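You operate a simulated robot arm through the tools that you are given. There is no shell and no other tool.

Carry out the task below with a simulated robot arm. There is one attempt and no reset: what you move stays moved.

## Task
Replace the loose brown end cap with the grey one, pressed home.
Fine: old cap back with the others in the grey tray; use the grey lever with the sliding tray locked in, and leave it locked, the profile in its pocket.

It is judged by the outcome, as a careful person would: the job done as asked, and still so three seconds after it is handed in. It fails if anything else is knocked over, pushed out of place, dropped, spilled or broken. Lids that push on must go on centred and level and be pressed home; caps that screw on are set level and turned clockwise until they are tight.

## Robot
A 5-joint arm with a two-finger parallel gripper, fixed in place. Base frame: the origin is at the foot of the arm, x ahead of it, y to its left, z up; the work surface is at about z = 0. Lengths are in mm, angles in degrees, forces in N, time in s.
With the tool pointing down near the work surface it reaches from about 260 to 680 mm from the base axis. Its first joint turns from -66.0 to 66.0 degrees. The tool tilts only in the upright plane through the base axis and itself; it spins freely about its own axis. Payload 2.9 kg.
The TCP is the grasp point between the finger pads, 30 mm short of the fingertips. In the tool frame z runs along the fingers and y along their closing line. The gripper opens to 110 mm. The fingers are 20 mm wide and 10 mm thick; the gripper's body (48 by 112 mm) begins 55 mm behind the TCP.
Orientation is that of the tool frame in the base frame, as [roll, pitch, yaw] about the fixed x, y, z axes, in that order (R = Rz(yaw) Ry(pitch) Rx(roll)). With the fingers straight down and closing along the base's y, the tool's x points along the base's -x, its y along +y and its z along -z.

## Interface
- The arm moves only by the tool drive_tool. Its argument "rows" is a list of rows, each a list of 7 numbers: the shift along the base's x, y, z in m, then the turn, a rotation vector about the base's x, y, z in degrees, then the opening, from 0 (shut) to 1 (fully open). In form: [[tx, ty, tz, rx, ry, rz, jaw], ...]. A call has 1 to 20 rows; each row shifts and turns the commanded pose from where the row before left it. Rows are played at 5 a second. More than 50 mm and 8.6 degrees between two rows, or a gripper value outside its range, and nothing of the call is played. A pose out of reach is approached as far as the arm can. The call stops where the force on the tool passes 60 N (or 10 N more than at its start, if that is more) or the arm is blocked; 0.2 s more then pass. Each finger travels about 108 mm/s and halts on what it meets, pressing with about 37 N; the grip force reading is that of the motor and also rises with nothing between the fingers. The clock runs only during rows and for 0.2 s after the last one: add rows that do not move to give the fingers time. The reply holds the time, the measured pose of the TCP, the force on the tool along the base axes, the opening and the grip force, in the units named above and with some noise, with the torque about the TCP (base axes, N m) and any sound that the robot's microphone picked up, and new pictures: "views" is both (left out), scene, wrist or none.
- Cameras (640 x 400 px; columns grow to the right, rows downward): "scene" is fixed at [31.2, -443.2, 619.3]; the picture's right is [0.85, -0.53, 0.00], its down [-0.22, -0.35, -0.91] and it looks along [0.49, 0.77, -0.41] (base axes); focal length 334 px, centre (320, 200). "wrist" rides on the gripper at [72, 17, -103] in the tool frame; the picture's right is [-0.23, 0.97, 0.00], its down [-0.76, -0.18, -0.62] and it looks along [-0.61, -0.14, 0.78] (tool axes); focal length 222 px, centre (320, 200). There is no depth. A picture from a camera that has moved, and an enlarged one, comes with that camera's place and axes in the base frame and with its lens.
- inspect(camera, box): a new picture of the part [left, top, right, bottom] of that camera's present view, enlarged. It takes no simulated time.
- close_job(): hands the job in; it is judged then, once.

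Nothing tells you positions but the pictures and the camera data. Unless the task says otherwise, let go and move clear before handing in.

The tools are called after "Request:" by a JSON object that holds its "name" and its "arguments". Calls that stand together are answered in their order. drive_tool: Moves the arm, as the interface text tells. Its arguments: {"type":"object","properties":{"rows":{"type":"array","items":{"type":"array","items":{"type":"number"}}},"views":{"type":"string","enum":["both","scene","wrist","none"]}},"required":["rows"]} The other tools are called the same way: inspect (camera, box) takes an enlarged picture of a part of a camera's view; close_job () hands the job in.

At the start:

```text
time_s: 0.0
position: [371.1, 132.5, 426.3]
ee_rot: [-179.9, 0.0, 180.0]
contact_force: [-0.8, -0.4, -0.4]
moment: [0.03, 0.01, 0.02]
width: 109.8
grasp_force: 0.0
```

scene: 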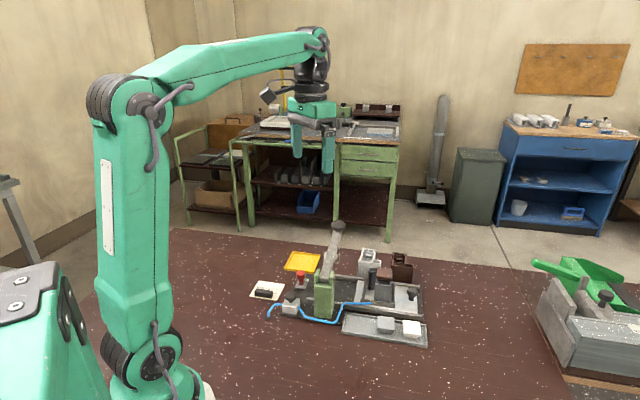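
wrist: 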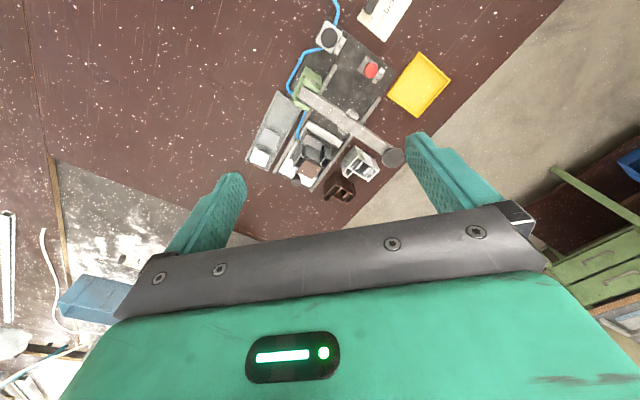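

I see a fixture with a grey lever, a yellow tray, a grey tray with caps, and two containers (grey and brown) behind it. I'll take enlarged pictures before moving anything.

Request:
{"name": "inspect", "arguments": {"camera": "scene", "box": [240, 210, 440, 360]}}

Request:
{"name": "inspect", "arguments": {"camera": "wrist", "box": [230, 0, 470, 220]}}

Request:
{"name": "inspect", "arguments": {"camera": "scene", "box": [330, 240, 430, 350]}}

Request:
{"name": "inspect", "arguments": {"camera": "wrist", "box": [240, 90, 360, 210]}}

```text
2.67 times, centred on (340, 285) of scene
camera zoom: at [31.2, -443.2, 619.3], right [0.85, -0.53, 0.0], down [-0.22, -0.35, -0.91], along [0.49, 0.77, -0.41], focal length 891 px, centre (267, -27)
```

zoom: 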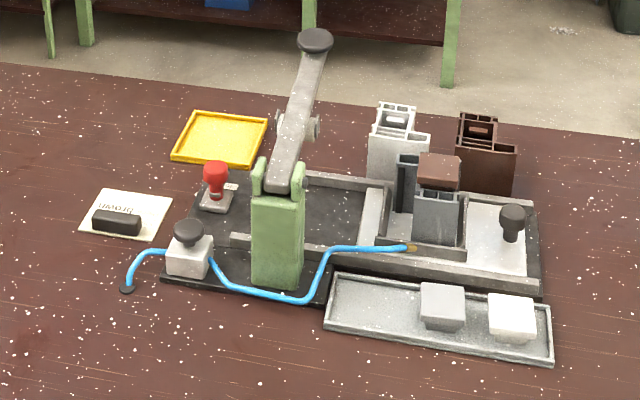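

```text
1.82 times, centred on (350, 110) of wrist
camera zoom: at [297.6, 148.8, 529.9], right [0.23, 0.97, 0.0], down [0.76, -0.18, 0.62], along [0.61, -0.14, -0.78], focal length 404 px, centre (266, 364)
```

zoom: 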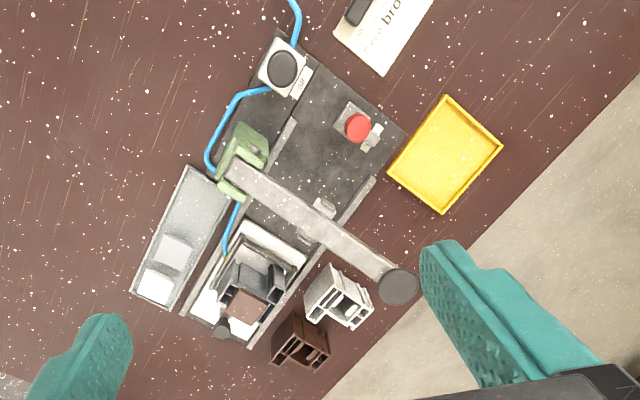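

```text
3.64 times, centred on (380, 295) of scene
camera zoom: at [31.2, -443.2, 619.3], right [0.85, -0.53, 0.0], down [-0.22, -0.35, -0.91], along [0.49, 0.77, -0.41], focal length 1215 px, centre (102, -146)
```

zoom: 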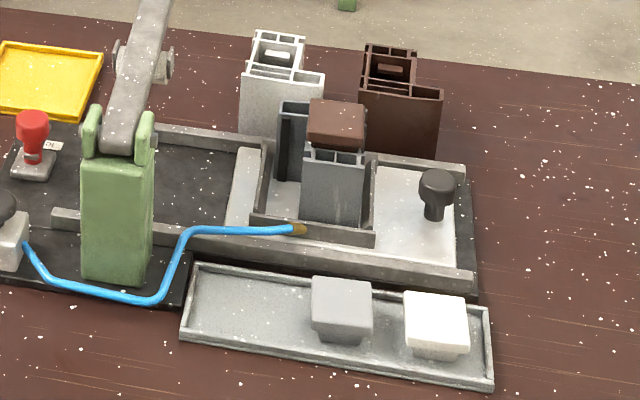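

```text
3.33 times, centred on (300, 150) of wrist
camera zoom: at [297.6, 148.8, 529.9], right [0.23, 0.97, 0.0], down [0.76, -0.18, 0.62], along [0.61, -0.14, -0.78], focal length 740 px, centre (387, 367)
```

zoom: 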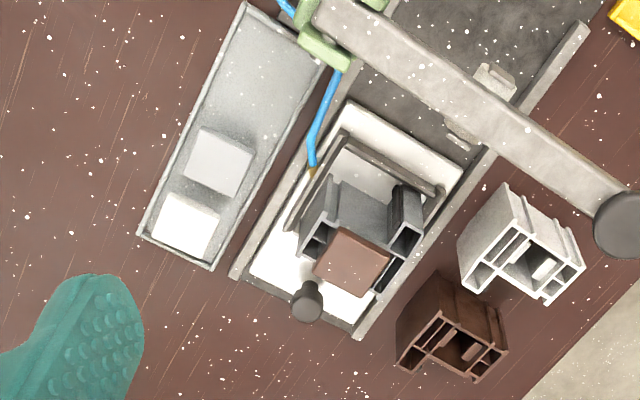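

I need finer detail on the red knob, the labels, the lever and the tray before planning. More enlarged pictures next.

Request:
{"name": "inspect", "arguments": {"camera": "scene", "box": [245, 240, 325, 330]}}

Request:
{"name": "inspect", "arguments": {"camera": "scene", "box": [365, 240, 430, 300]}}

Request:
{"name": "inspect", "arguments": {"camera": "wrist", "box": [310, 0, 430, 110]}}

Request:
{"name": "inspect", "arguments": {"camera": "scene", "box": [300, 210, 370, 330]}}

Request:
{"name": "inspect", "arguments": {"camera": "wrist", "box": [280, 80, 360, 160]}}

```text
4.44 times, centred on (285, 285) of scene
camera zoom: at [31.2, -443.2, 619.3], right [0.85, -0.53, 0.0], down [-0.22, -0.35, -0.91], along [0.49, 0.77, -0.41], focal length 1486 px, centre (476, -178)
```

zoom: 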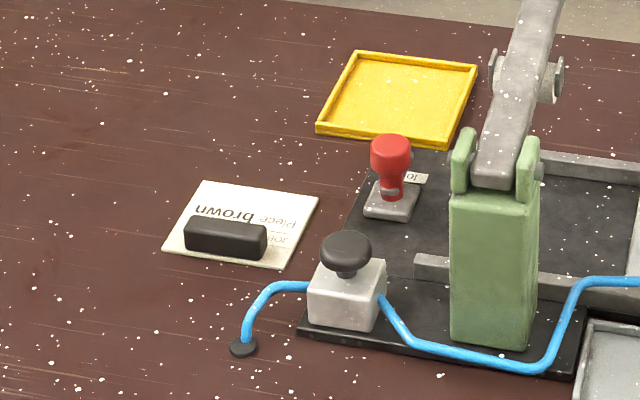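

```text
6.67 times, centred on (398, 270) of scene
camera zoom: at [31.2, -443.2, 619.3], right [0.85, -0.53, 0.0], down [-0.22, -0.35, -0.91], along [0.49, 0.77, -0.41], focal length 2228 px, centre (-197, -267)
```

zoom: 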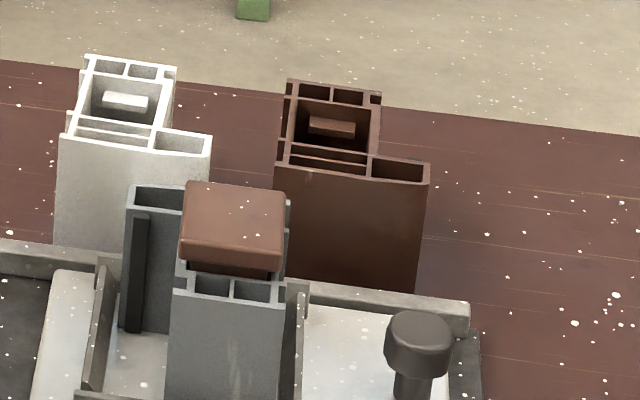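

```text
3.64 times, centred on (370, 55) of wrist
camera zoom: at [297.6, 148.8, 529.9], right [0.23, 0.97, 0.0], down [0.76, -0.18, 0.62], along [0.61, -0.14, -0.78], focal length 808 px, centre (138, 727)
```

zoom: 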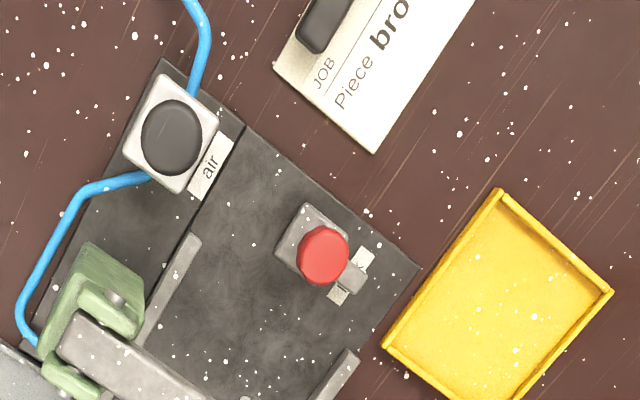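

```text
3.33 times, centred on (335, 270) of scene
camera zoom: at [31.2, -443.2, 619.3], right [0.85, -0.53, 0.0], down [-0.22, -0.35, -0.91], along [0.49, 0.77, -0.41], focal length 1114 px, centre (270, -33)
```

zoom: 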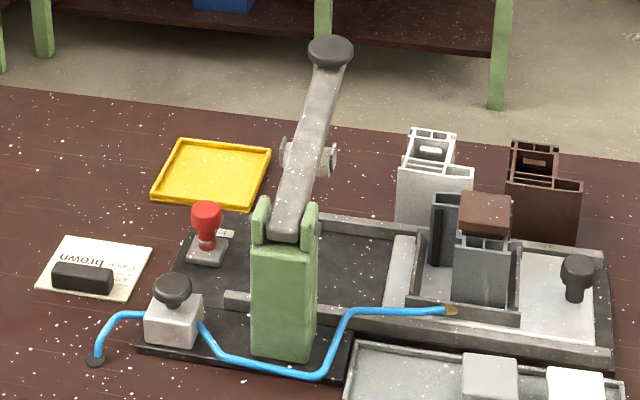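

```text
5.00 times, centred on (320, 120) of wrist
camera zoom: at [297.6, 148.8, 529.9], right [0.23, 0.97, 0.0], down [0.76, -0.18, 0.62], along [0.61, -0.14, -0.78], focal length 1111 px, centre (320, 600)
```

zoom: 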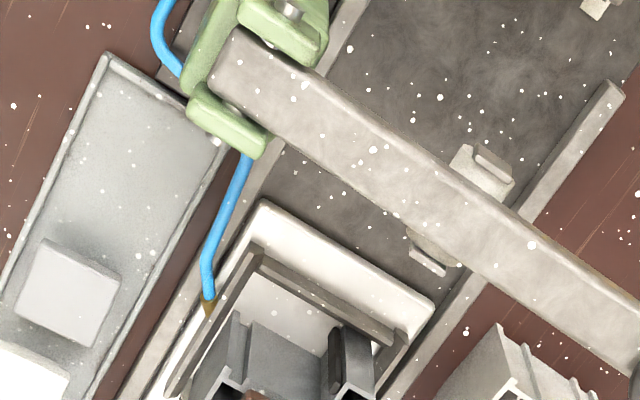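

The rails run diagonally toward (-x,+y). The slide tray is out at the +x end with the profile at about (548,65). The lever pivots at about (388,96), and the red lock knob is near (389,223). I'll move the camera closer to read the lock and see the lever's underside.

Request:
{"name": "drive_tool", "arguments": {"rows": [[-0.0137, 0.016, -0.042, 0, 0, 0, 1], [-0.0137, 0.016, -0.042, 0, 0, 0, 1], [-0.0137, 0.016, -0.042, 0, 0, 0, 1], [0, 0, 0, 0, 0, 0, 1]], "views": "both"}}

```text
time_s: 1.0
position: [329.6, 180.3, 300.5]
ee_rot: [-180.0, 0.1, -180.0]
contact_force: [-0.7, -0.9, 0.5]
moment: [0.02, -0.01, 0.0]
width: 110.0
grasp_force: 0.0
camera wrist: at [255.9, 196.5, 403.1], right [0.23, 0.97, 0.0], down [0.76, -0.18, 0.62], along [0.61, -0.14, -0.78], focal length 222 px, centre (320, 200)
```

scene: 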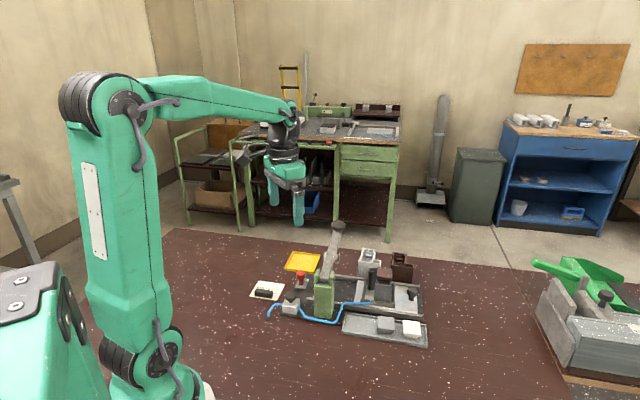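
wrist: 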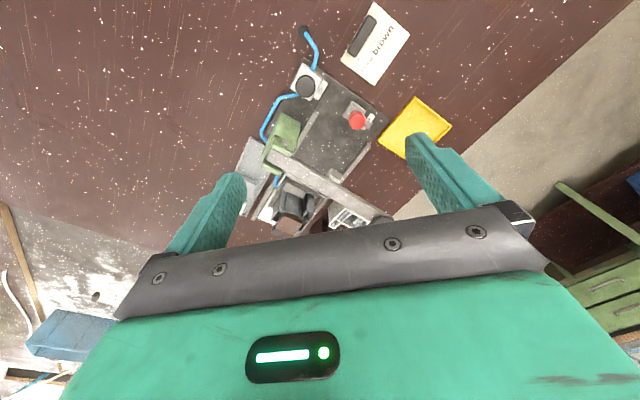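

The view is now lower, and the red knob with its pointer is in the picture. I'll enlarge the knob, the lever and the fixture.

Request:
{"name": "inspect", "arguments": {"camera": "wrist", "box": [330, 95, 390, 135]}}

Request:
{"name": "inspect", "arguments": {"camera": "wrist", "box": [240, 110, 400, 230]}}

Request:
{"name": "inspect", "arguments": {"camera": "scene", "box": [285, 260, 325, 300]}}

Request:
{"name": "inspect", "arguments": {"camera": "wrist", "box": [330, 0, 430, 90]}}

```text
10.00 times, centred on (360, 115) of wrist
camera zoom: at [255.9, 196.5, 403.1], right [0.23, 0.97, 0.0], down [0.76, -0.18, 0.62], along [0.61, -0.14, -0.78], focal length 2221 px, centre (-80, 1050)
```

zoom: 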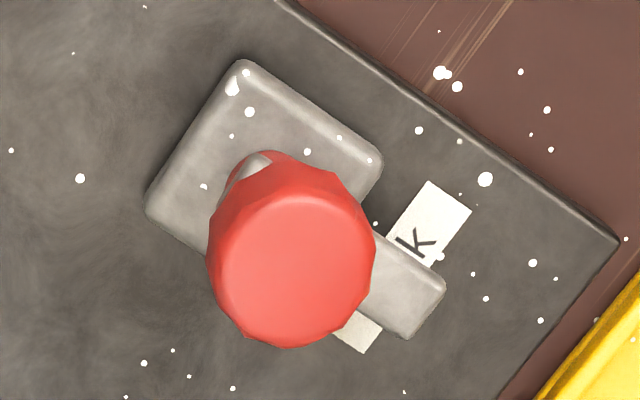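

```text
3.33 times, centred on (320, 170) of wrist
camera zoom: at [255.9, 196.5, 403.1], right [0.23, 0.97, 0.0], down [0.76, -0.18, 0.62], along [0.61, -0.14, -0.78], focal length 740 px, centre (320, 300)
```

zoom: 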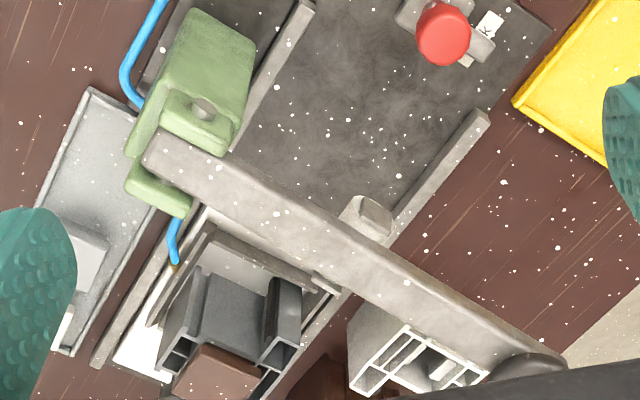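

```text
10.00 times, centred on (305, 280) of scene
camera zoom: at [31.2, -443.2, 619.3], right [0.85, -0.53, 0.0], down [-0.22, -0.35, -0.91], along [0.49, 0.77, -0.41], focal length 3342 px, centre (470, -600)
```

zoom: 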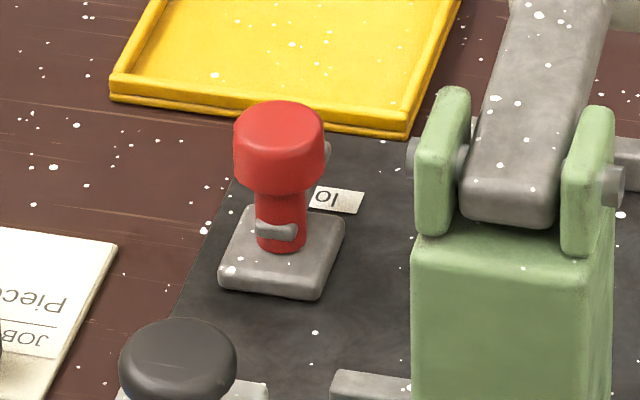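

```text
4.44 times, centred on (380, 45) of wrist
camera zoom: at [255.9, 196.5, 403.1], right [0.23, 0.97, 0.0], down [0.76, -0.18, 0.62], along [0.61, -0.14, -0.78], focal length 987 px, centre (53, 889)
```

zoom: 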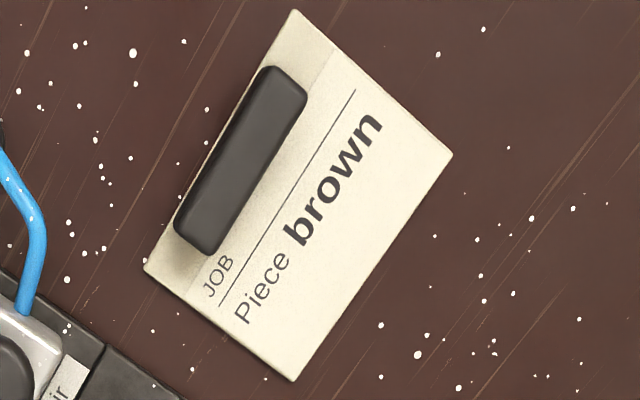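

The label by the red knob reads "lock", and the air button is a separate thing to leave alone. The job card only says "Piece brown". I'll rotate the camera around to see how the lock works and look under the lever.

Request:
{"name": "drive_tool", "arguments": {"rows": [[0.02, 0.01, 0, 0, 0, -8.5, 1], [0.02, 0.01, 0, 0, 0, -8.5, 1], [0.02, 0.01, 0, 0, 0, -8.5, 1], [0.02, 0.01, 0, 0, 0, -8.5, 1], [0.01, 0.01, 0, 0, 0, -8.5, 1], [0.01, 0.01, 0, 0, 0, -8.5, 1], [0.01, 0.01, 0, 0, 0, -8.5, 1], [0.01, 0.01, 0, 0, 0, -8.5, 1], [0.0, 0.01, 0, 0, 0, -8.5, 1], [0.0, 0.01, 0, 0, 0, -8.5, 1], [0.0, 0.01, 0, 0, 0, -8.5, 1], [0.0, 0.0, 0, 0, 0, -8.5, 1], [0.0, 0.0, 0, 0, 0, -8.5, 1], [0.0, 0.0, 0, 0, 0, -8.5, 1]], "views": "wrist"}}

```text
time_s: 4.0
position: [450.2, 289.6, 300.7]
ee_rot: [179.9, -0.1, 60.7]
contact_force: [0.1, 0.6, -0.7]
moment: [0.01, 0.02, -0.03]
width: 110.2
grasp_force: 0.2
camera wrist: at [499.0, 344.9, 403.8], right [0.74, -0.67, 0.0], down [-0.53, -0.58, 0.62], along [-0.42, -0.46, -0.78], focal length 222 px, centre (320, 200)
```

wrist: 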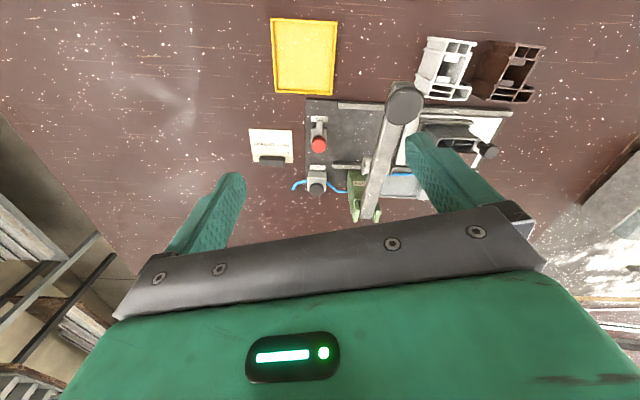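

Request:
{"name": "inspect", "arguments": {"camera": "wrist", "box": [290, 100, 350, 160]}}

Request:
{"name": "inspect", "arguments": {"camera": "wrist", "box": [300, 70, 460, 230]}}

Request:
{"name": "inspect", "arguments": {"camera": "wrist", "box": [400, 30, 560, 180]}}

```text
6.67 times, centred on (320, 130) of wrist
camera zoom: at [499.0, 344.9, 403.8], right [0.74, -0.67, 0.0], down [-0.53, -0.58, 0.62], along [-0.42, -0.46, -0.78], focal length 1481 px, centre (320, 667)
```

zoom: 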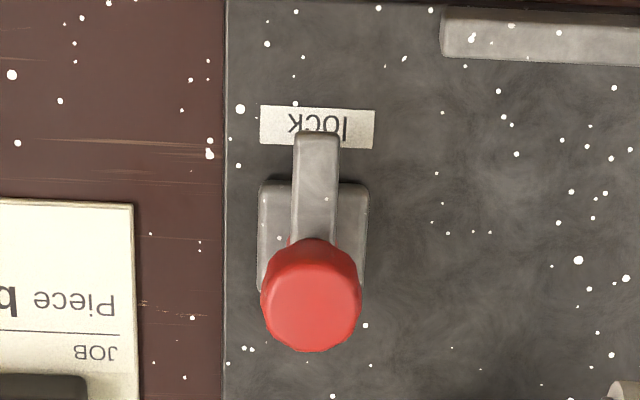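

```text
2.50 times, centred on (380, 150) of wrist
camera zoom: at [499.0, 344.9, 403.8], right [0.74, -0.67, 0.0], down [-0.53, -0.58, 0.62], along [-0.42, -0.46, -0.78], focal length 555 px, centre (170, 325)
```

zoom: 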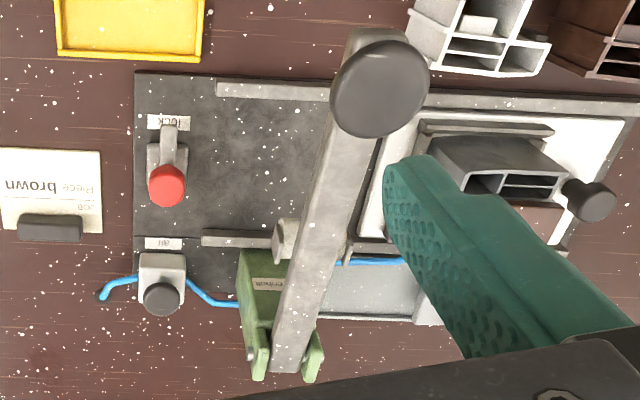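

```text
2.67 times, centred on (480, 105) of wrist
camera zoom: at [499.0, 344.9, 403.8], right [0.74, -0.67, 0.0], down [-0.53, -0.58, 0.62], along [-0.42, -0.46, -0.78], focal length 592 px, centre (-107, 453)
```

zoom: 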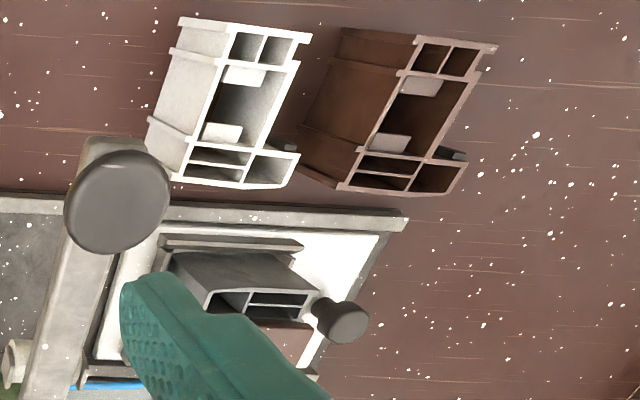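

The lock looks like a red turn knob with a grey latch arm, currently pointing away from the slide tray. The lever's press foot is at about (448,164). I'll move the camera over the profile and caps for a near top-down view.

Request:
{"name": "drive_tool", "arguments": {"rows": [[0.007, -0.04, -0.007, 0, 0, 0, 1], [0.007, -0.04, -0.007, 0, 0, 0, 1], [0.007, -0.04, -0.007, 0, 0, 0, 1], [0.007, -0.04, -0.007, 0, 0, 0, 1], [0.007, -0.04, -0.007, 0, 0, 0, 1], [0.007, -0.04, -0.007, 0, 0, 0, 1], [0.007, -0.04, -0.007, 0, 0, 0, 1], [0, 0, 0, 0, 0, 0, 1]], "views": "wrist"}}

Request:
{"name": "inspect", "arguments": {"camera": "wrist", "box": [240, 0, 400, 100]}}

Request:
{"name": "inspect", "arguments": {"camera": "wrist", "box": [240, 80, 400, 180]}}

Request:
{"name": "inspect", "arguments": {"camera": "scene", "box": [335, 240, 435, 350]}}

```text
time_s: 5.8
position: [498.7, 8.7, 251.8]
ee_rot: [-180.0, 0.1, 60.9]
contact_force: [-0.4, -0.1, 1.1]
moment: [0.04, 0.02, -0.02]
width: 110.2
grasp_force: 0.0
camera wrist: at [547.4, 64.2, 354.2], right [0.74, -0.67, 0.0], down [-0.52, -0.58, 0.62], along [-0.42, -0.46, -0.78], focal length 222 px, centre (320, 200)
```

wrist: 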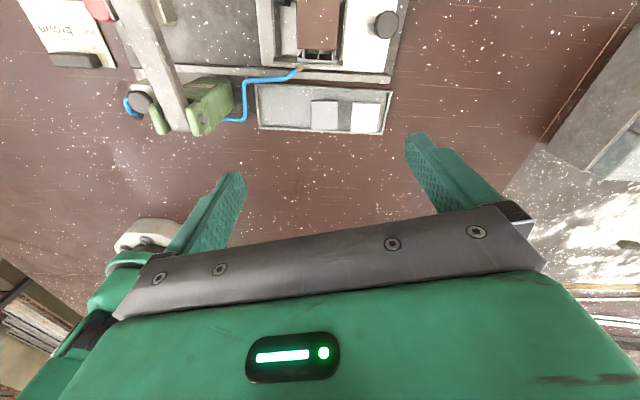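

```text
4.00 times, centred on (320, 50) of wrist
camera zoom: at [547.4, 64.2, 354.2], right [0.74, -0.67, 0.0], down [-0.52, -0.58, 0.62], along [-0.42, -0.46, -0.78], focal length 888 px, centre (320, 800)
```

zoom: 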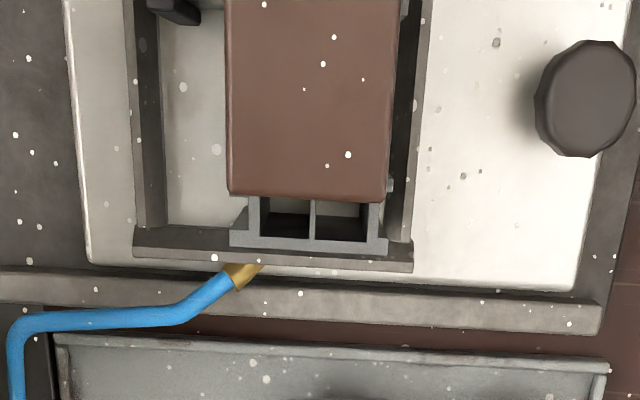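

```text
4.00 times, centred on (320, 130) of wrist
camera zoom: at [547.4, 64.2, 354.2], right [0.74, -0.67, 0.0], down [-0.52, -0.58, 0.62], along [-0.42, -0.46, -0.78], focal length 888 px, centre (320, 480)
```

zoom: 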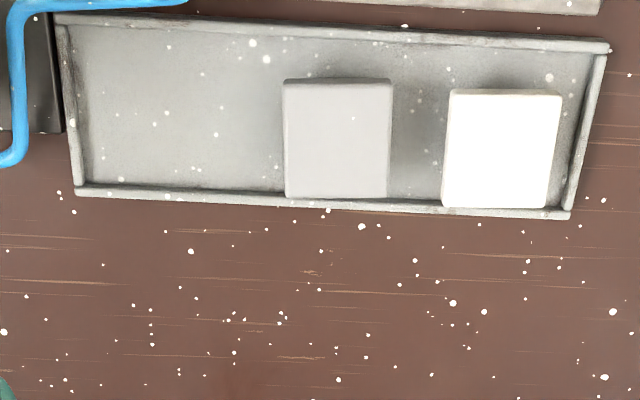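

```text
3.64 times, centred on (385, 295) of scene
camera zoom: at [31.2, -443.2, 619.3], right [0.85, -0.53, 0.0], down [-0.22, -0.35, -0.91], along [0.49, 0.77, -0.41], focal length 1215 px, centre (84, -146)
```

zoom: 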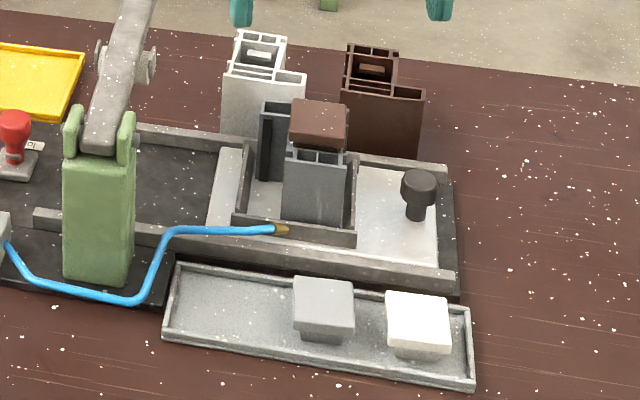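

The brown cap is about 39 mm wide, sitting on the profile at (548,65). The grey cap is at about (482,-18). I'll zoom in on the side views to judge heights and cap thickness.

Request:
{"name": "inspect", "arguments": {"camera": "scene", "box": [368, 258, 404, 282]}}

Request:
{"name": "inspect", "arguments": {"camera": "scene", "box": [375, 305, 425, 345]}}

Request:
{"name": "inspect", "arguments": {"camera": "scene", "box": [355, 255, 415, 310]}}

```text
16.00 times, centred on (386, 270) of scene
camera zoom: at [31.2, -443.2, 619.3], right [0.85, -0.53, 0.0], down [-0.22, -0.35, -0.91], along [0.49, 0.77, -0.41], focal length 5348 px, centre (-736, -920)
```

zoom: 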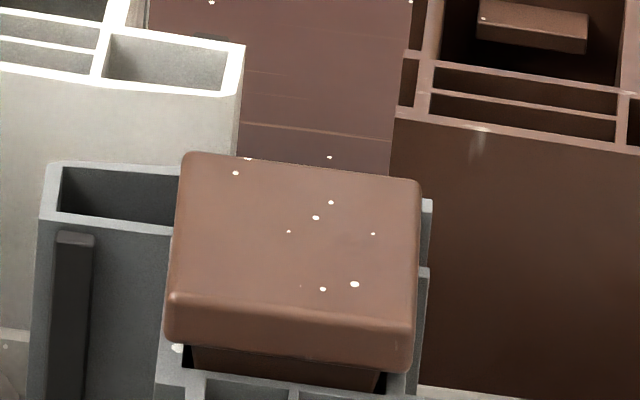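

```text
10.00 times, centred on (400, 325) of scene
camera zoom: at [31.2, -443.2, 619.3], right [0.85, -0.53, 0.0], down [-0.22, -0.35, -0.91], along [0.49, 0.77, -0.41], focal length 3342 px, centre (-480, -1050)
```

zoom: 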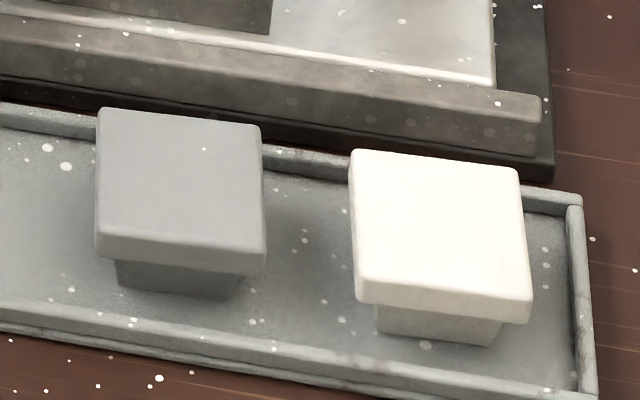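

```text
7.27 times, centred on (385, 282) of scene
camera zoom: at [31.2, -443.2, 619.3], right [0.85, -0.53, 0.0], down [-0.22, -0.35, -0.91], along [0.49, 0.77, -0.41], focal length 2431 px, centre (-153, -400)
```

zoom: 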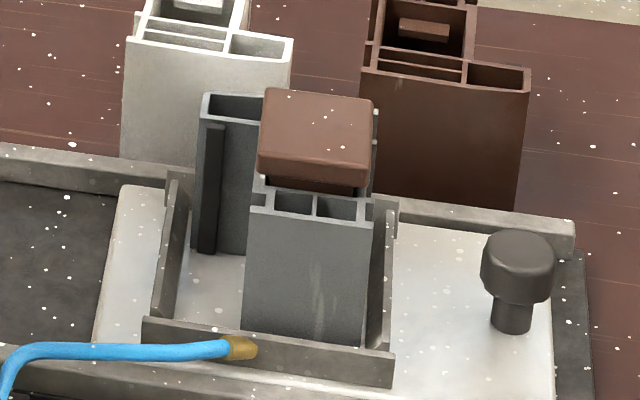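

The caps have a plate (about 38×41 mm) and a narrower plug below; the brown one stands partly out of the profile. I'll shift the camera for a full view of the profile top and its side wing.

Request:
{"name": "drive_tool", "arguments": {"rows": [[0.03, 0.03, 0, 0, 0, 0, 1], [0.02, 0.02, 0, 0, 0, 0, 1], [0, 0, 0, 0, 0, 0, 1]], "views": "wrist"}}

Request:
{"name": "inspect", "arguments": {"camera": "wrist", "box": [240, 10, 400, 110]}}

Request:
{"name": "inspect", "arguments": {"camera": "wrist", "box": [280, 20, 360, 80]}}

```text
time_s: 6.6
position: [549.1, 60.0, 252.4]
ee_rot: [180.0, 0.0, 61.0]
contact_force: [-0.7, 0.1, -0.9]
moment: [-0.01, 0.03, 0.05]
width: 109.8
grasp_force: 0.2
camera wrist: at [598.2, 115.3, 354.9], right [0.74, -0.67, 0.0], down [-0.52, -0.58, 0.62], along [-0.42, -0.46, -0.78], focal length 222 px, centre (320, 200)
```

wrist: 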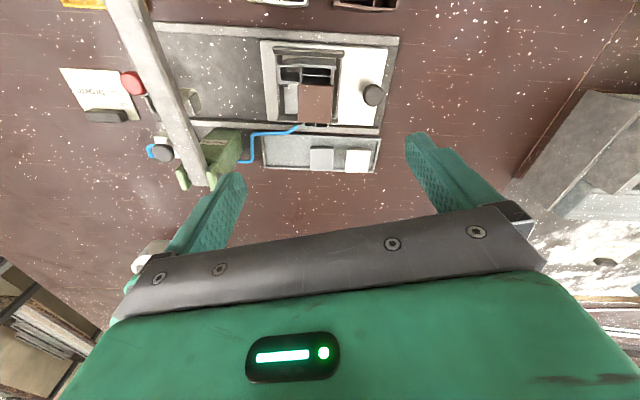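

```text
4.00 times, centred on (320, 60) of wrist
camera zoom: at [598.2, 115.3, 354.9], right [0.74, -0.67, 0.0], down [-0.52, -0.58, 0.62], along [-0.42, -0.46, -0.78], focal length 888 px, centre (320, 760)
```

zoom: 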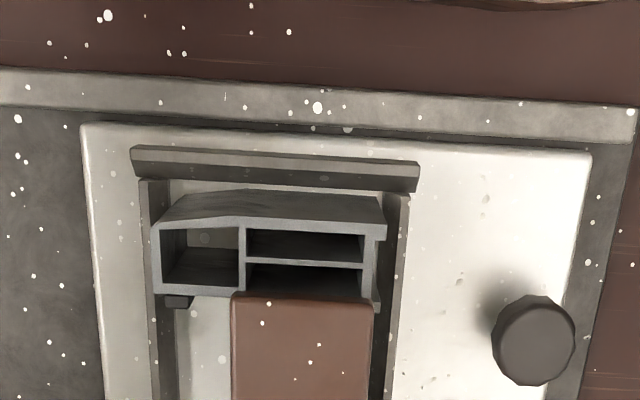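

```text
6.67 times, centred on (320, 50) of wrist
camera zoom: at [598.2, 115.3, 354.9], right [0.74, -0.67, 0.0], down [-0.52, -0.58, 0.62], along [-0.42, -0.46, -0.78], focal length 1481 px, centre (320, 1200)
```

zoom: 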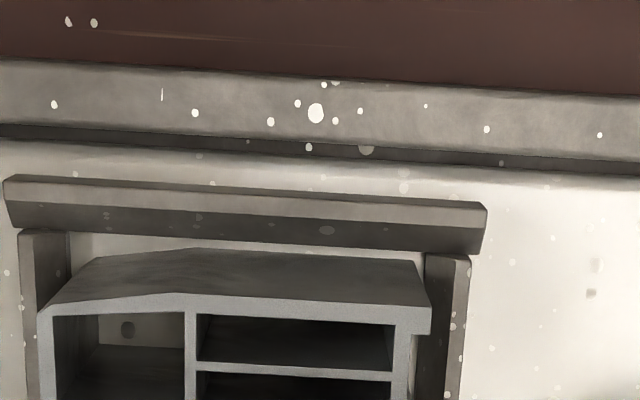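

The wing sits beyond the cap's far edge, so fingers closing across the cap along the rail direction are clear on both sides. I'll get the cap's full outline for its centre and height.

Request:
{"name": "inspect", "arguments": {"camera": "wrist", "box": [270, 60, 366, 120]}}

Request:
{"name": "inspect", "arguments": {"camera": "wrist", "box": [250, 90, 410, 190]}}

```text
6.67 times, centred on (318, 90) of wrist
camera zoom: at [598.2, 115.3, 354.9], right [0.74, -0.67, 0.0], down [-0.52, -0.58, 0.62], along [-0.42, -0.46, -0.78], focal length 1481 px, centre (333, 933)
```

zoom: 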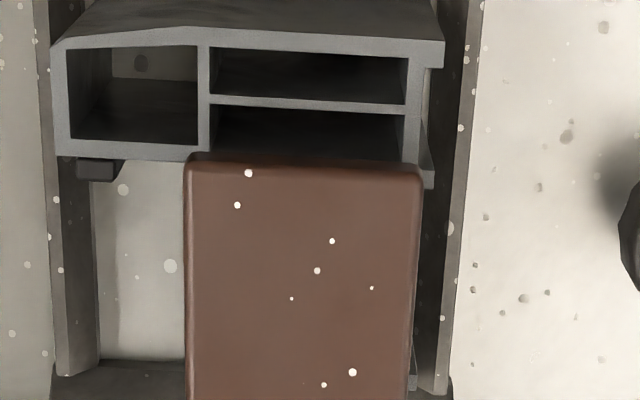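

```text
4.00 times, centred on (330, 140) of wrist
camera zoom: at [598.2, 115.3, 354.9], right [0.74, -0.67, 0.0], down [-0.52, -0.58, 0.62], along [-0.42, -0.46, -0.78], focal length 888 px, centre (280, 440)
```

zoom: 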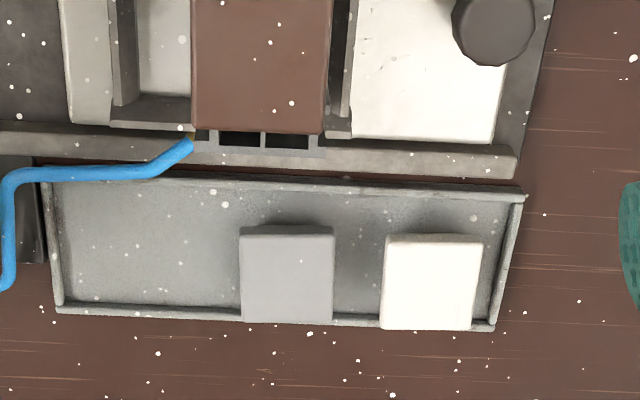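

The brown cap's centre is at about (545.2, 65.0) with its top at z≈96. The grey cap is at about (481.7, -16.8) with its top at z≈31, and the free tray slot is near (438,27). I'll square the gripper to the rails and come down over the brown cap.

Request:
{"name": "drive_tool", "arguments": {"rows": [[-0.002, 0.0025, -0.02, 0, 0, -8, 0.62], [-0.002, 0.0025, -0.03, 0, 0, -8, 0.62], [0, 0, -0.02, 0, 0, 0, 0.62], [0, 0, 0, 0, 0, 0, 0.62]], "views": "both"}}

Request:
{"name": "inspect", "arguments": {"camera": "wrist", "box": [240, 100, 400, 200]}}

```text
time_s: 7.6
position: [545.0, 65.4, 182.8]
ee_rot: [-179.9, 0.0, 45.0]
contact_force: [1.1, -0.2, 0.1]
moment: [0.02, 0.02, 0.0]
width: 68.4
grasp_force: 0.0
camera wrist: at [607.3, 104.1, 285.1], right [0.53, -0.85, 0.0], down [-0.66, -0.41, 0.62], along [-0.53, -0.33, -0.78], focal length 222 px, centre (320, 200)
```

scene: 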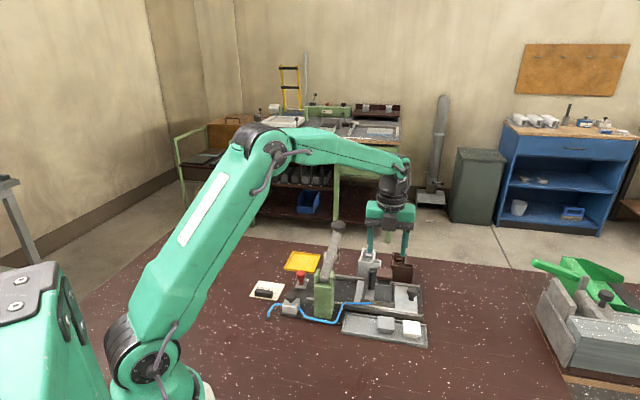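
wrist: 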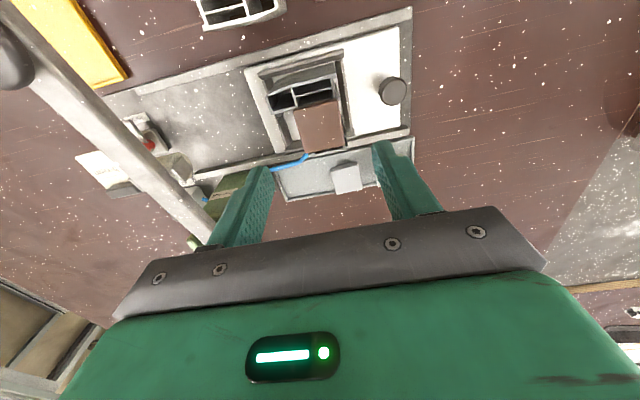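

```text
4.00 times, centred on (320, 150) of wrist
camera zoom: at [607.3, 104.1, 285.1], right [0.53, -0.85, 0.0], down [-0.66, -0.41, 0.62], along [-0.53, -0.33, -0.78], focal length 888 px, centre (320, 400)
```

zoom: 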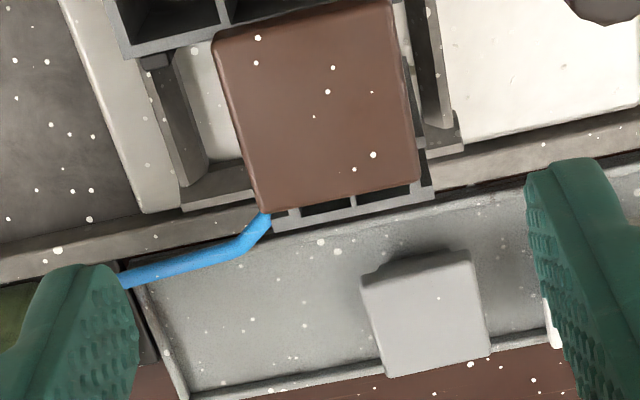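

The cap centre confirms at (545.2, 65.5), directly under the gripper. I'll descend so the fingertips stop level with the plate, above the profile top.

Request:
{"name": "drive_tool", "arguments": {"rows": [[0, 0, -0.03, 0, 0, 0, 0.6], [0, 0, -0.025, 0, 0, 0, 0.6], [0, 0, -0.0135, 0, 0, 0, 0.6], [0, 0, 0, 0, 0, 0, 0.6]], "views": "both"}}

Request:
{"name": "inspect", "arguments": {"camera": "scene", "box": [360, 240, 420, 290]}}

Request:
{"name": "inspect", "arguments": {"camera": "wrist", "box": [240, 120, 400, 220]}}

```text
time_s: 8.6
position: [544.0, 66.2, 112.6]
ee_rot: [180.0, 0.0, 45.0]
contact_force: [0.7, 0.1, 0.1]
moment: [0.03, 0.02, 0.04]
width: 66.1
grasp_force: 0.1
camera wrist: at [606.7, 104.6, 216.2], right [0.53, -0.85, 0.0], down [-0.66, -0.41, 0.62], along [-0.53, -0.33, -0.78], focal length 222 px, centre (320, 200)
```

scene: 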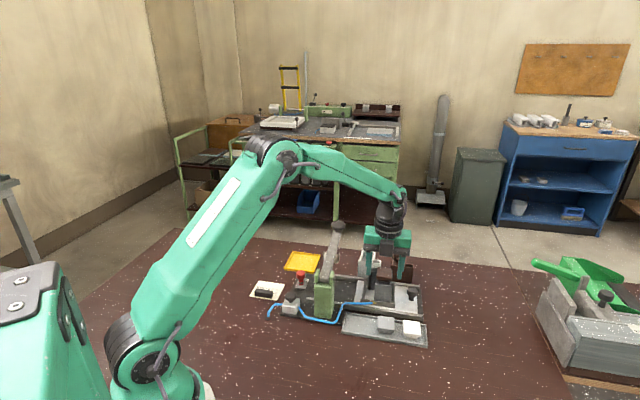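
wrist: 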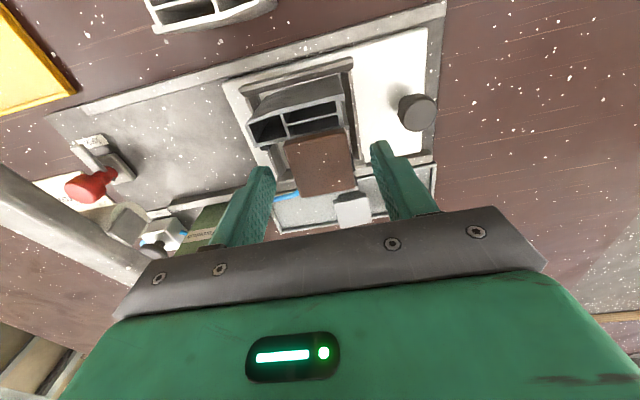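

```text
8.00 times, centred on (390, 265) of scene
camera zoom: at [31.2, -443.2, 619.3], right [0.85, -0.53, 0.0], down [-0.22, -0.35, -0.91], along [0.49, 0.77, -0.41], focal length 2674 px, centre (-240, -320)
```

zoom: 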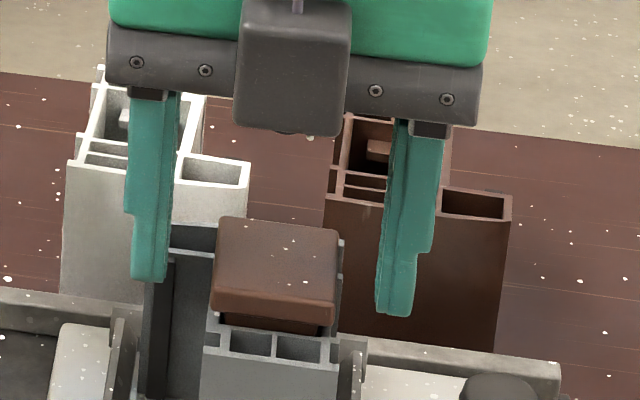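

```text
4.00 times, centred on (320, 170) of wrist
camera zoom: at [606.7, 104.6, 216.2], right [0.53, -0.85, 0.0], down [-0.66, -0.41, 0.62], along [-0.53, -0.33, -0.78], focal length 888 px, centre (320, 320)
```

zoom: 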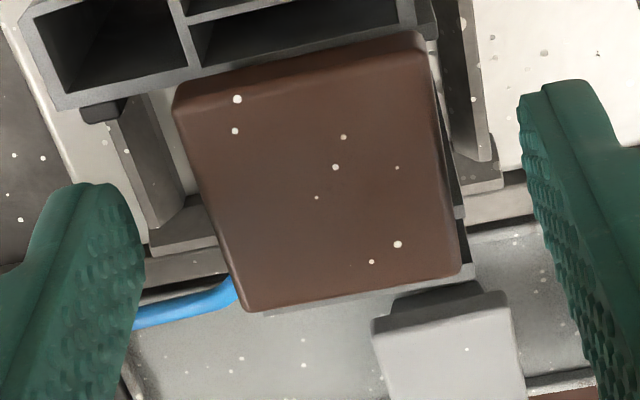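

The fingers straddle the plate with the tips about 5 mm below its underside. Closing on it now, then lifting gently.

Request:
{"name": "drive_tool", "arguments": {"rows": [[0, 0, 0, 0, 0, 0, 0.4], [0, 0, 0, 0, 0, 0, 0.3], [0, 0, 0, 0, 0, 0, 0.3], [0, 0, 0.004, 0, 0, 0, 0.3], [0, 0, 0.004, 0, 0, 0, 0.3]], "views": "both"}}

Request:
{"name": "inspect", "arguments": {"camera": "scene", "box": [360, 240, 420, 290]}}

```text
time_s: 9.8
position: [545.3, 65.4, 121.6]
ee_rot: [-179.9, -0.1, 45.0]
contact_force: [-0.3, -0.1, -0.2]
moment: [0.0, 0.02, -0.03]
width: 37.0
grasp_force: 36.8
camera wrist: at [606.9, 104.5, 224.8], right [0.53, -0.85, 0.0], down [-0.66, -0.41, 0.62], along [-0.53, -0.33, -0.78], focal length 222 px, centre (320, 200)
```

scene: 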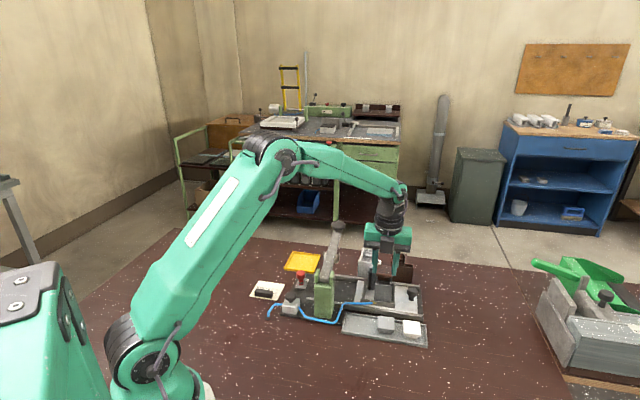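
wrist: 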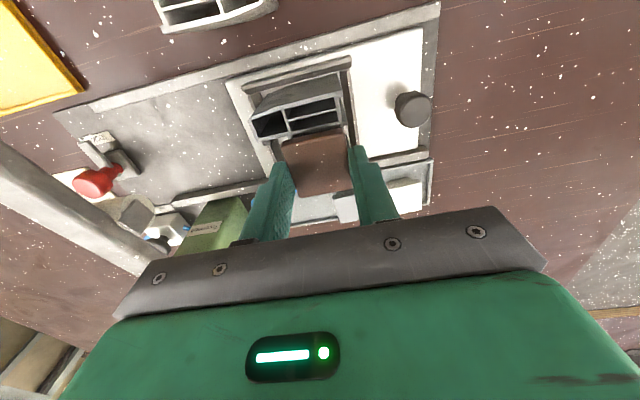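

```text
8.00 times, centred on (390, 265) of scene
camera zoom: at [31.2, -443.2, 619.3], right [0.85, -0.53, 0.0], down [-0.22, -0.35, -0.91], along [0.49, 0.77, -0.41], focal length 2674 px, centre (-240, -320)
```

zoom: 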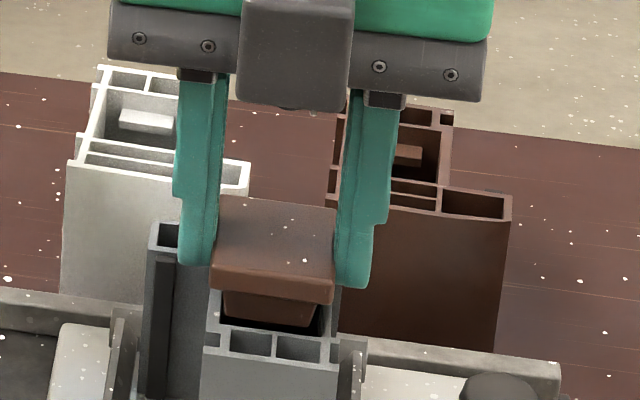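

The brown cap is held (37 mm) and lifting cleanly, with the profile staying put. I'll raise it and carry it over the free end of the grey tray, turning 90° so the gripper body stays clear of the green post.

Request:
{"name": "drive_tool", "arguments": {"rows": [[0, 0, 0.03, 0, 0, 0, 0.3], [0, 0, 0.035, 0, 0, 0, 0.3], [-0.00985, -0.0035, 0, 0, 0, -8.18, 0.3], [-0.00985, -0.0035, 0, 0, 0, -8.18, 0.3], [-0.00985, -0.0035, 0, 0, 0, -8.18, 0.3], [-0.00985, -0.0035, 0, 0, 0, -8.18, 0.3], [-0.00985, -0.0035, 0, 0, 0, -8.18, 0.3], [-0.00985, -0.0035, 0, 0, 0, -8.18, 0.3], [-0.00985, -0.0035, 0, 0, 0, -8.18, 0.3], [-0.00985, -0.0035, 0, 0, 0, -8.18, 0.3], [-0.00985, -0.0035, 0, 0, 0, -8.18, 0.3], [-0.00985, -0.0035, 0, 0, 0, -8.18, 0.3], [-0.00985, -0.0035, 0, 0, 0, -8.2, 0.3], [0, 0, 0, 0, 0, 0, 0.3]], "views": "both"}}

Request:
{"name": "inspect", "arguments": {"camera": "wrist", "box": [220, 60, 420, 200]}}

Request:
{"name": "inspect", "arguments": {"camera": "scene", "box": [300, 230, 430, 350]}}

```text
time_s: 12.8
position: [279.3, -349.3, 186.4]
ee_rot: [179.9, 0.1, -43.8]
contact_force: [-0.4, -0.1, 0.4]
moment: [-0.02, -0.02, 0.0]
width: 37.1
grasp_force: 36.8
out of reach, approached as far as the arm can: row 6, 7, 8, 9, 10, 11, 12, 13
camera wrist: at [319.1, -411.5, 289.9], right [-0.84, -0.55, 0.0], down [-0.43, 0.66, 0.62], along [-0.34, 0.52, -0.78], focal length 222 px, centre (320, 200)
```

scene: 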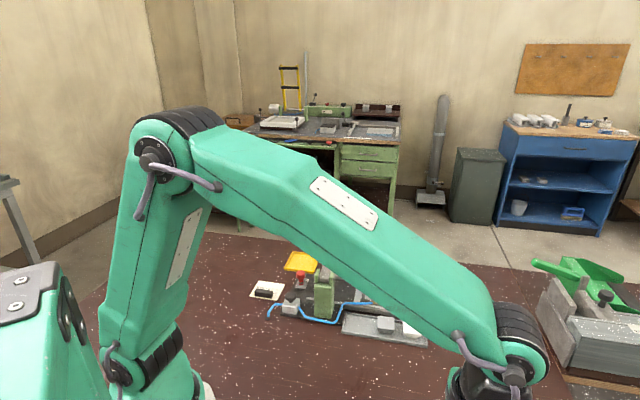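
wrist: 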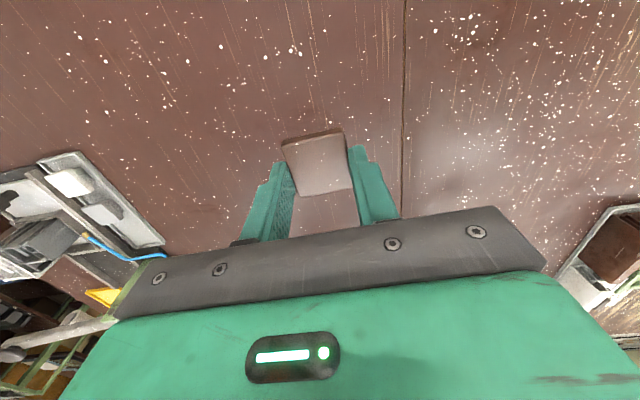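

```text
2.86 times, centred on (320, 130) of wrist
camera zoom: at [319.1, -411.5, 289.9], right [-0.84, -0.55, 0.0], down [-0.43, 0.66, 0.62], along [-0.34, 0.52, -0.78], focal length 635 px, centre (320, 400)
```

zoom: 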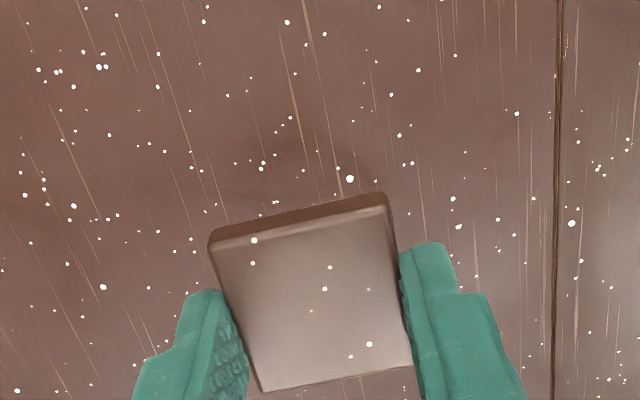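

```text
3.33 times, centred on (365, 290) of scene
camera zoom: at [31.1, -443.2, 619.3], right [0.85, -0.53, 0.0], down [-0.22, -0.35, -0.91], along [0.49, 0.77, -0.41], focal length 1114 px, centre (170, -100)
```

zoom: 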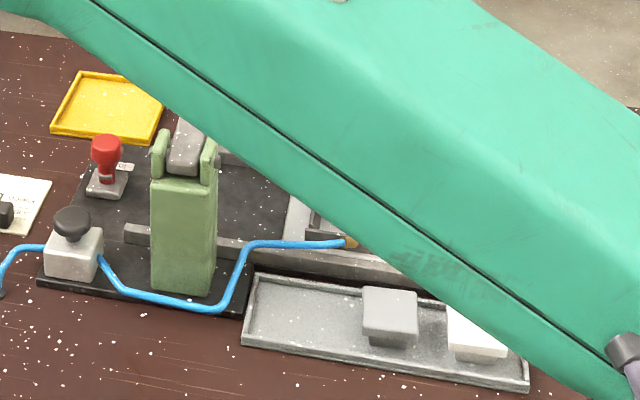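

The brown cap is still held and nothing was touched, but the wrist hit its spin limit and the arm swung out to (279,-349). I'll raise it first, then turn back in small steps, watching how it tracks.

Request:
{"name": "drive_tool", "arguments": {"rows": [[0, 0, 0.03, 0, 0, 0, 0.3], [0, 0, 0.02, 0, 0, 0, 0.3]], "views": "none"}}

```text
time_s: 13.4
position: [274.8, -353.1, 236.1]
ee_rot: [-180.0, 0.0, -44.7]
contact_force: [0.4, -0.1, 0.3]
moment: [0.02, -0.02, -0.01]
width: 37.1
grasp_force: 36.9
out of reach, approached as far as the arm can: row 1
```

Commands now continue from where the arm is, at (275,-353). I'll go back to the tray slot while turning the spin the other way, away from its limit, high above everything and in three checked parts.

Request:
{"name": "drive_tool", "arguments": {"rows": [[0.0036, 0.00845, 0, 0, 0, 8, 0.3], [0.0036, 0.00845, 0, 0, 0, 8, 0.3], [0.0036, 0.00845, 0, 0, 0, 8, 0.3], [0.0036, 0.00845, 0, 0, 0, 8, 0.3], [0.0036, 0.00845, 0, 0, 0, 8, 0.3], [0.0036, 0.00845, 0, 0, 0, 8, 0.3], [0.0036, 0.00845, 0, 0, 0, 8, 0.3], [0.0036, 0.00845, 0, 0, 0, 8, 0.3], [0.0036, 0.00845, 0, 0, 0, 8, 0.3], [0.0036, 0.00845, 0, 0, 0, 8, 0.3], [0.0036, 0.00845, 0, 0, 0, 8, 0.3], [0.0036, 0.00845, 0, 0, 0, 8, 0.3], [0.0036, 0.00845, 0, 0, 0, 8, 0.3], [0.0036, 0.00845, 0, 0, 0, 8, 0.3], [0.0036, 0.00845, 0, 0, 0, 8, 0.3]], "views": "scene"}}

```text
time_s: 16.6
position: [327.5, -226.2, 237.4]
ee_rot: [-180.0, 0.1, 75.1]
contact_force: [-0.6, 0.2, -0.3]
moment: [0.0, 0.02, 0.03]
width: 37.0
grasp_force: 37.1
```

scene: 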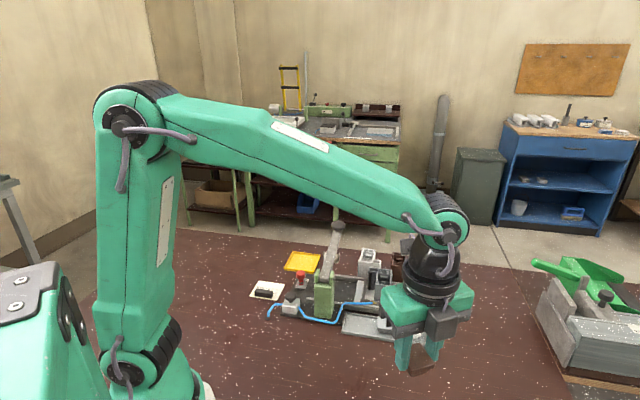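

The tracking is good now and the cap is still held. Continuing the turn toward the tray slot.

Request:
{"name": "drive_tool", "arguments": {"rows": [[0.00365, 0.00844, 0, 0, 0, 8, 0.3], [0.00365, 0.00844, 0, 0, 0, 8, 0.3], [0.00365, 0.00844, 0, 0, 0, 8, 0.3], [0.00365, 0.00844, 0, 0, 0, 8, 0.3], [0.00365, 0.00844, 0, 0, 0, 8, 0.3], [0.00365, 0.00844, 0, 0, 0, 8, 0.3], [0.00365, 0.00844, 0, 0, 0, 8, 0.3], [0.00365, 0.00844, 0, 0, 0, 8, 0.3], [0.00365, 0.00844, 0, 0, 0, 8, 0.3], [0.00365, 0.00844, 0, 0, 0, 8, 0.3], [0.00365, 0.00844, 0, 0, 0, 8, 0.3], [0.00365, 0.00844, 0, 0, 0, 8, 0.3], [0.00365, 0.00844, 0, 0, 0, 8, 0.3], [0.00365, 0.00844, 0, 0, 0, 8, 0.3], [0.00365, 0.00844, 0, 0, 0, 8, 0.3]], "views": "none"}}

Request:
{"name": "drive_tool", "arguments": {"rows": [[0.00365, 0.00844, 0, 0, 0, 8, 0.3], [0.00365, 0.00844, 0, 0, 0, 8, 0.3], [0.00365, 0.00844, 0, 0, 0, 8, 0.3], [0.00365, 0.00844, 0, 0, 0, 8, 0.3], [0.00365, 0.00844, 0, 0, 0, 8, 0.3], [0.00365, 0.00844, 0, 0, 0, 8, 0.3], [0.00365, 0.00844, 0, 0, 0, 8, 0.3], [0.00365, 0.00844, 0, 0, 0, 8, 0.3], [0.00365, 0.00844, 0, 0, 0, 8, 0.3], [0.00365, 0.00844, 0, 0, 0, 8, 0.3]], "views": "both"}}

```text
time_s: 19.8
position: [382.9, -99.8, 236.5]
ee_rot: [-180.0, 0.0, -164.9]
contact_force: [-0.3, -0.2, -0.3]
moment: [-0.02, 0.0, -0.02]
width: 37.1
grasp_force: 36.8
```

```text
time_s: 22.0
position: [419.2, -16.7, 235.5]
ee_rot: [-180.0, 0.0, -84.9]
contact_force: [-0.1, 0.2, -0.6]
moment: [-0.01, 0.0, -0.02]
width: 37.0
grasp_force: 37.3
camera wrist: at [407.8, -90.4, 339.2], right [-0.99, 0.14, 0.0], down [0.11, 0.77, 0.62], along [0.09, 0.62, -0.78], focal length 222 px, centre (320, 200)
```

scene: 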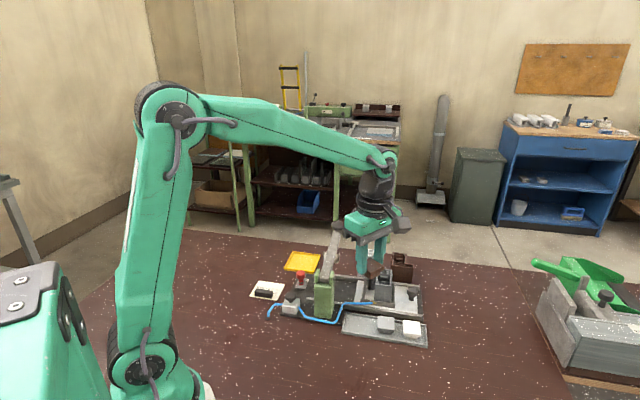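
wrist: 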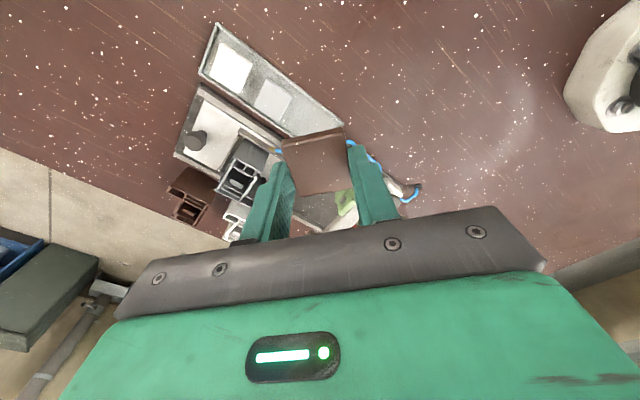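

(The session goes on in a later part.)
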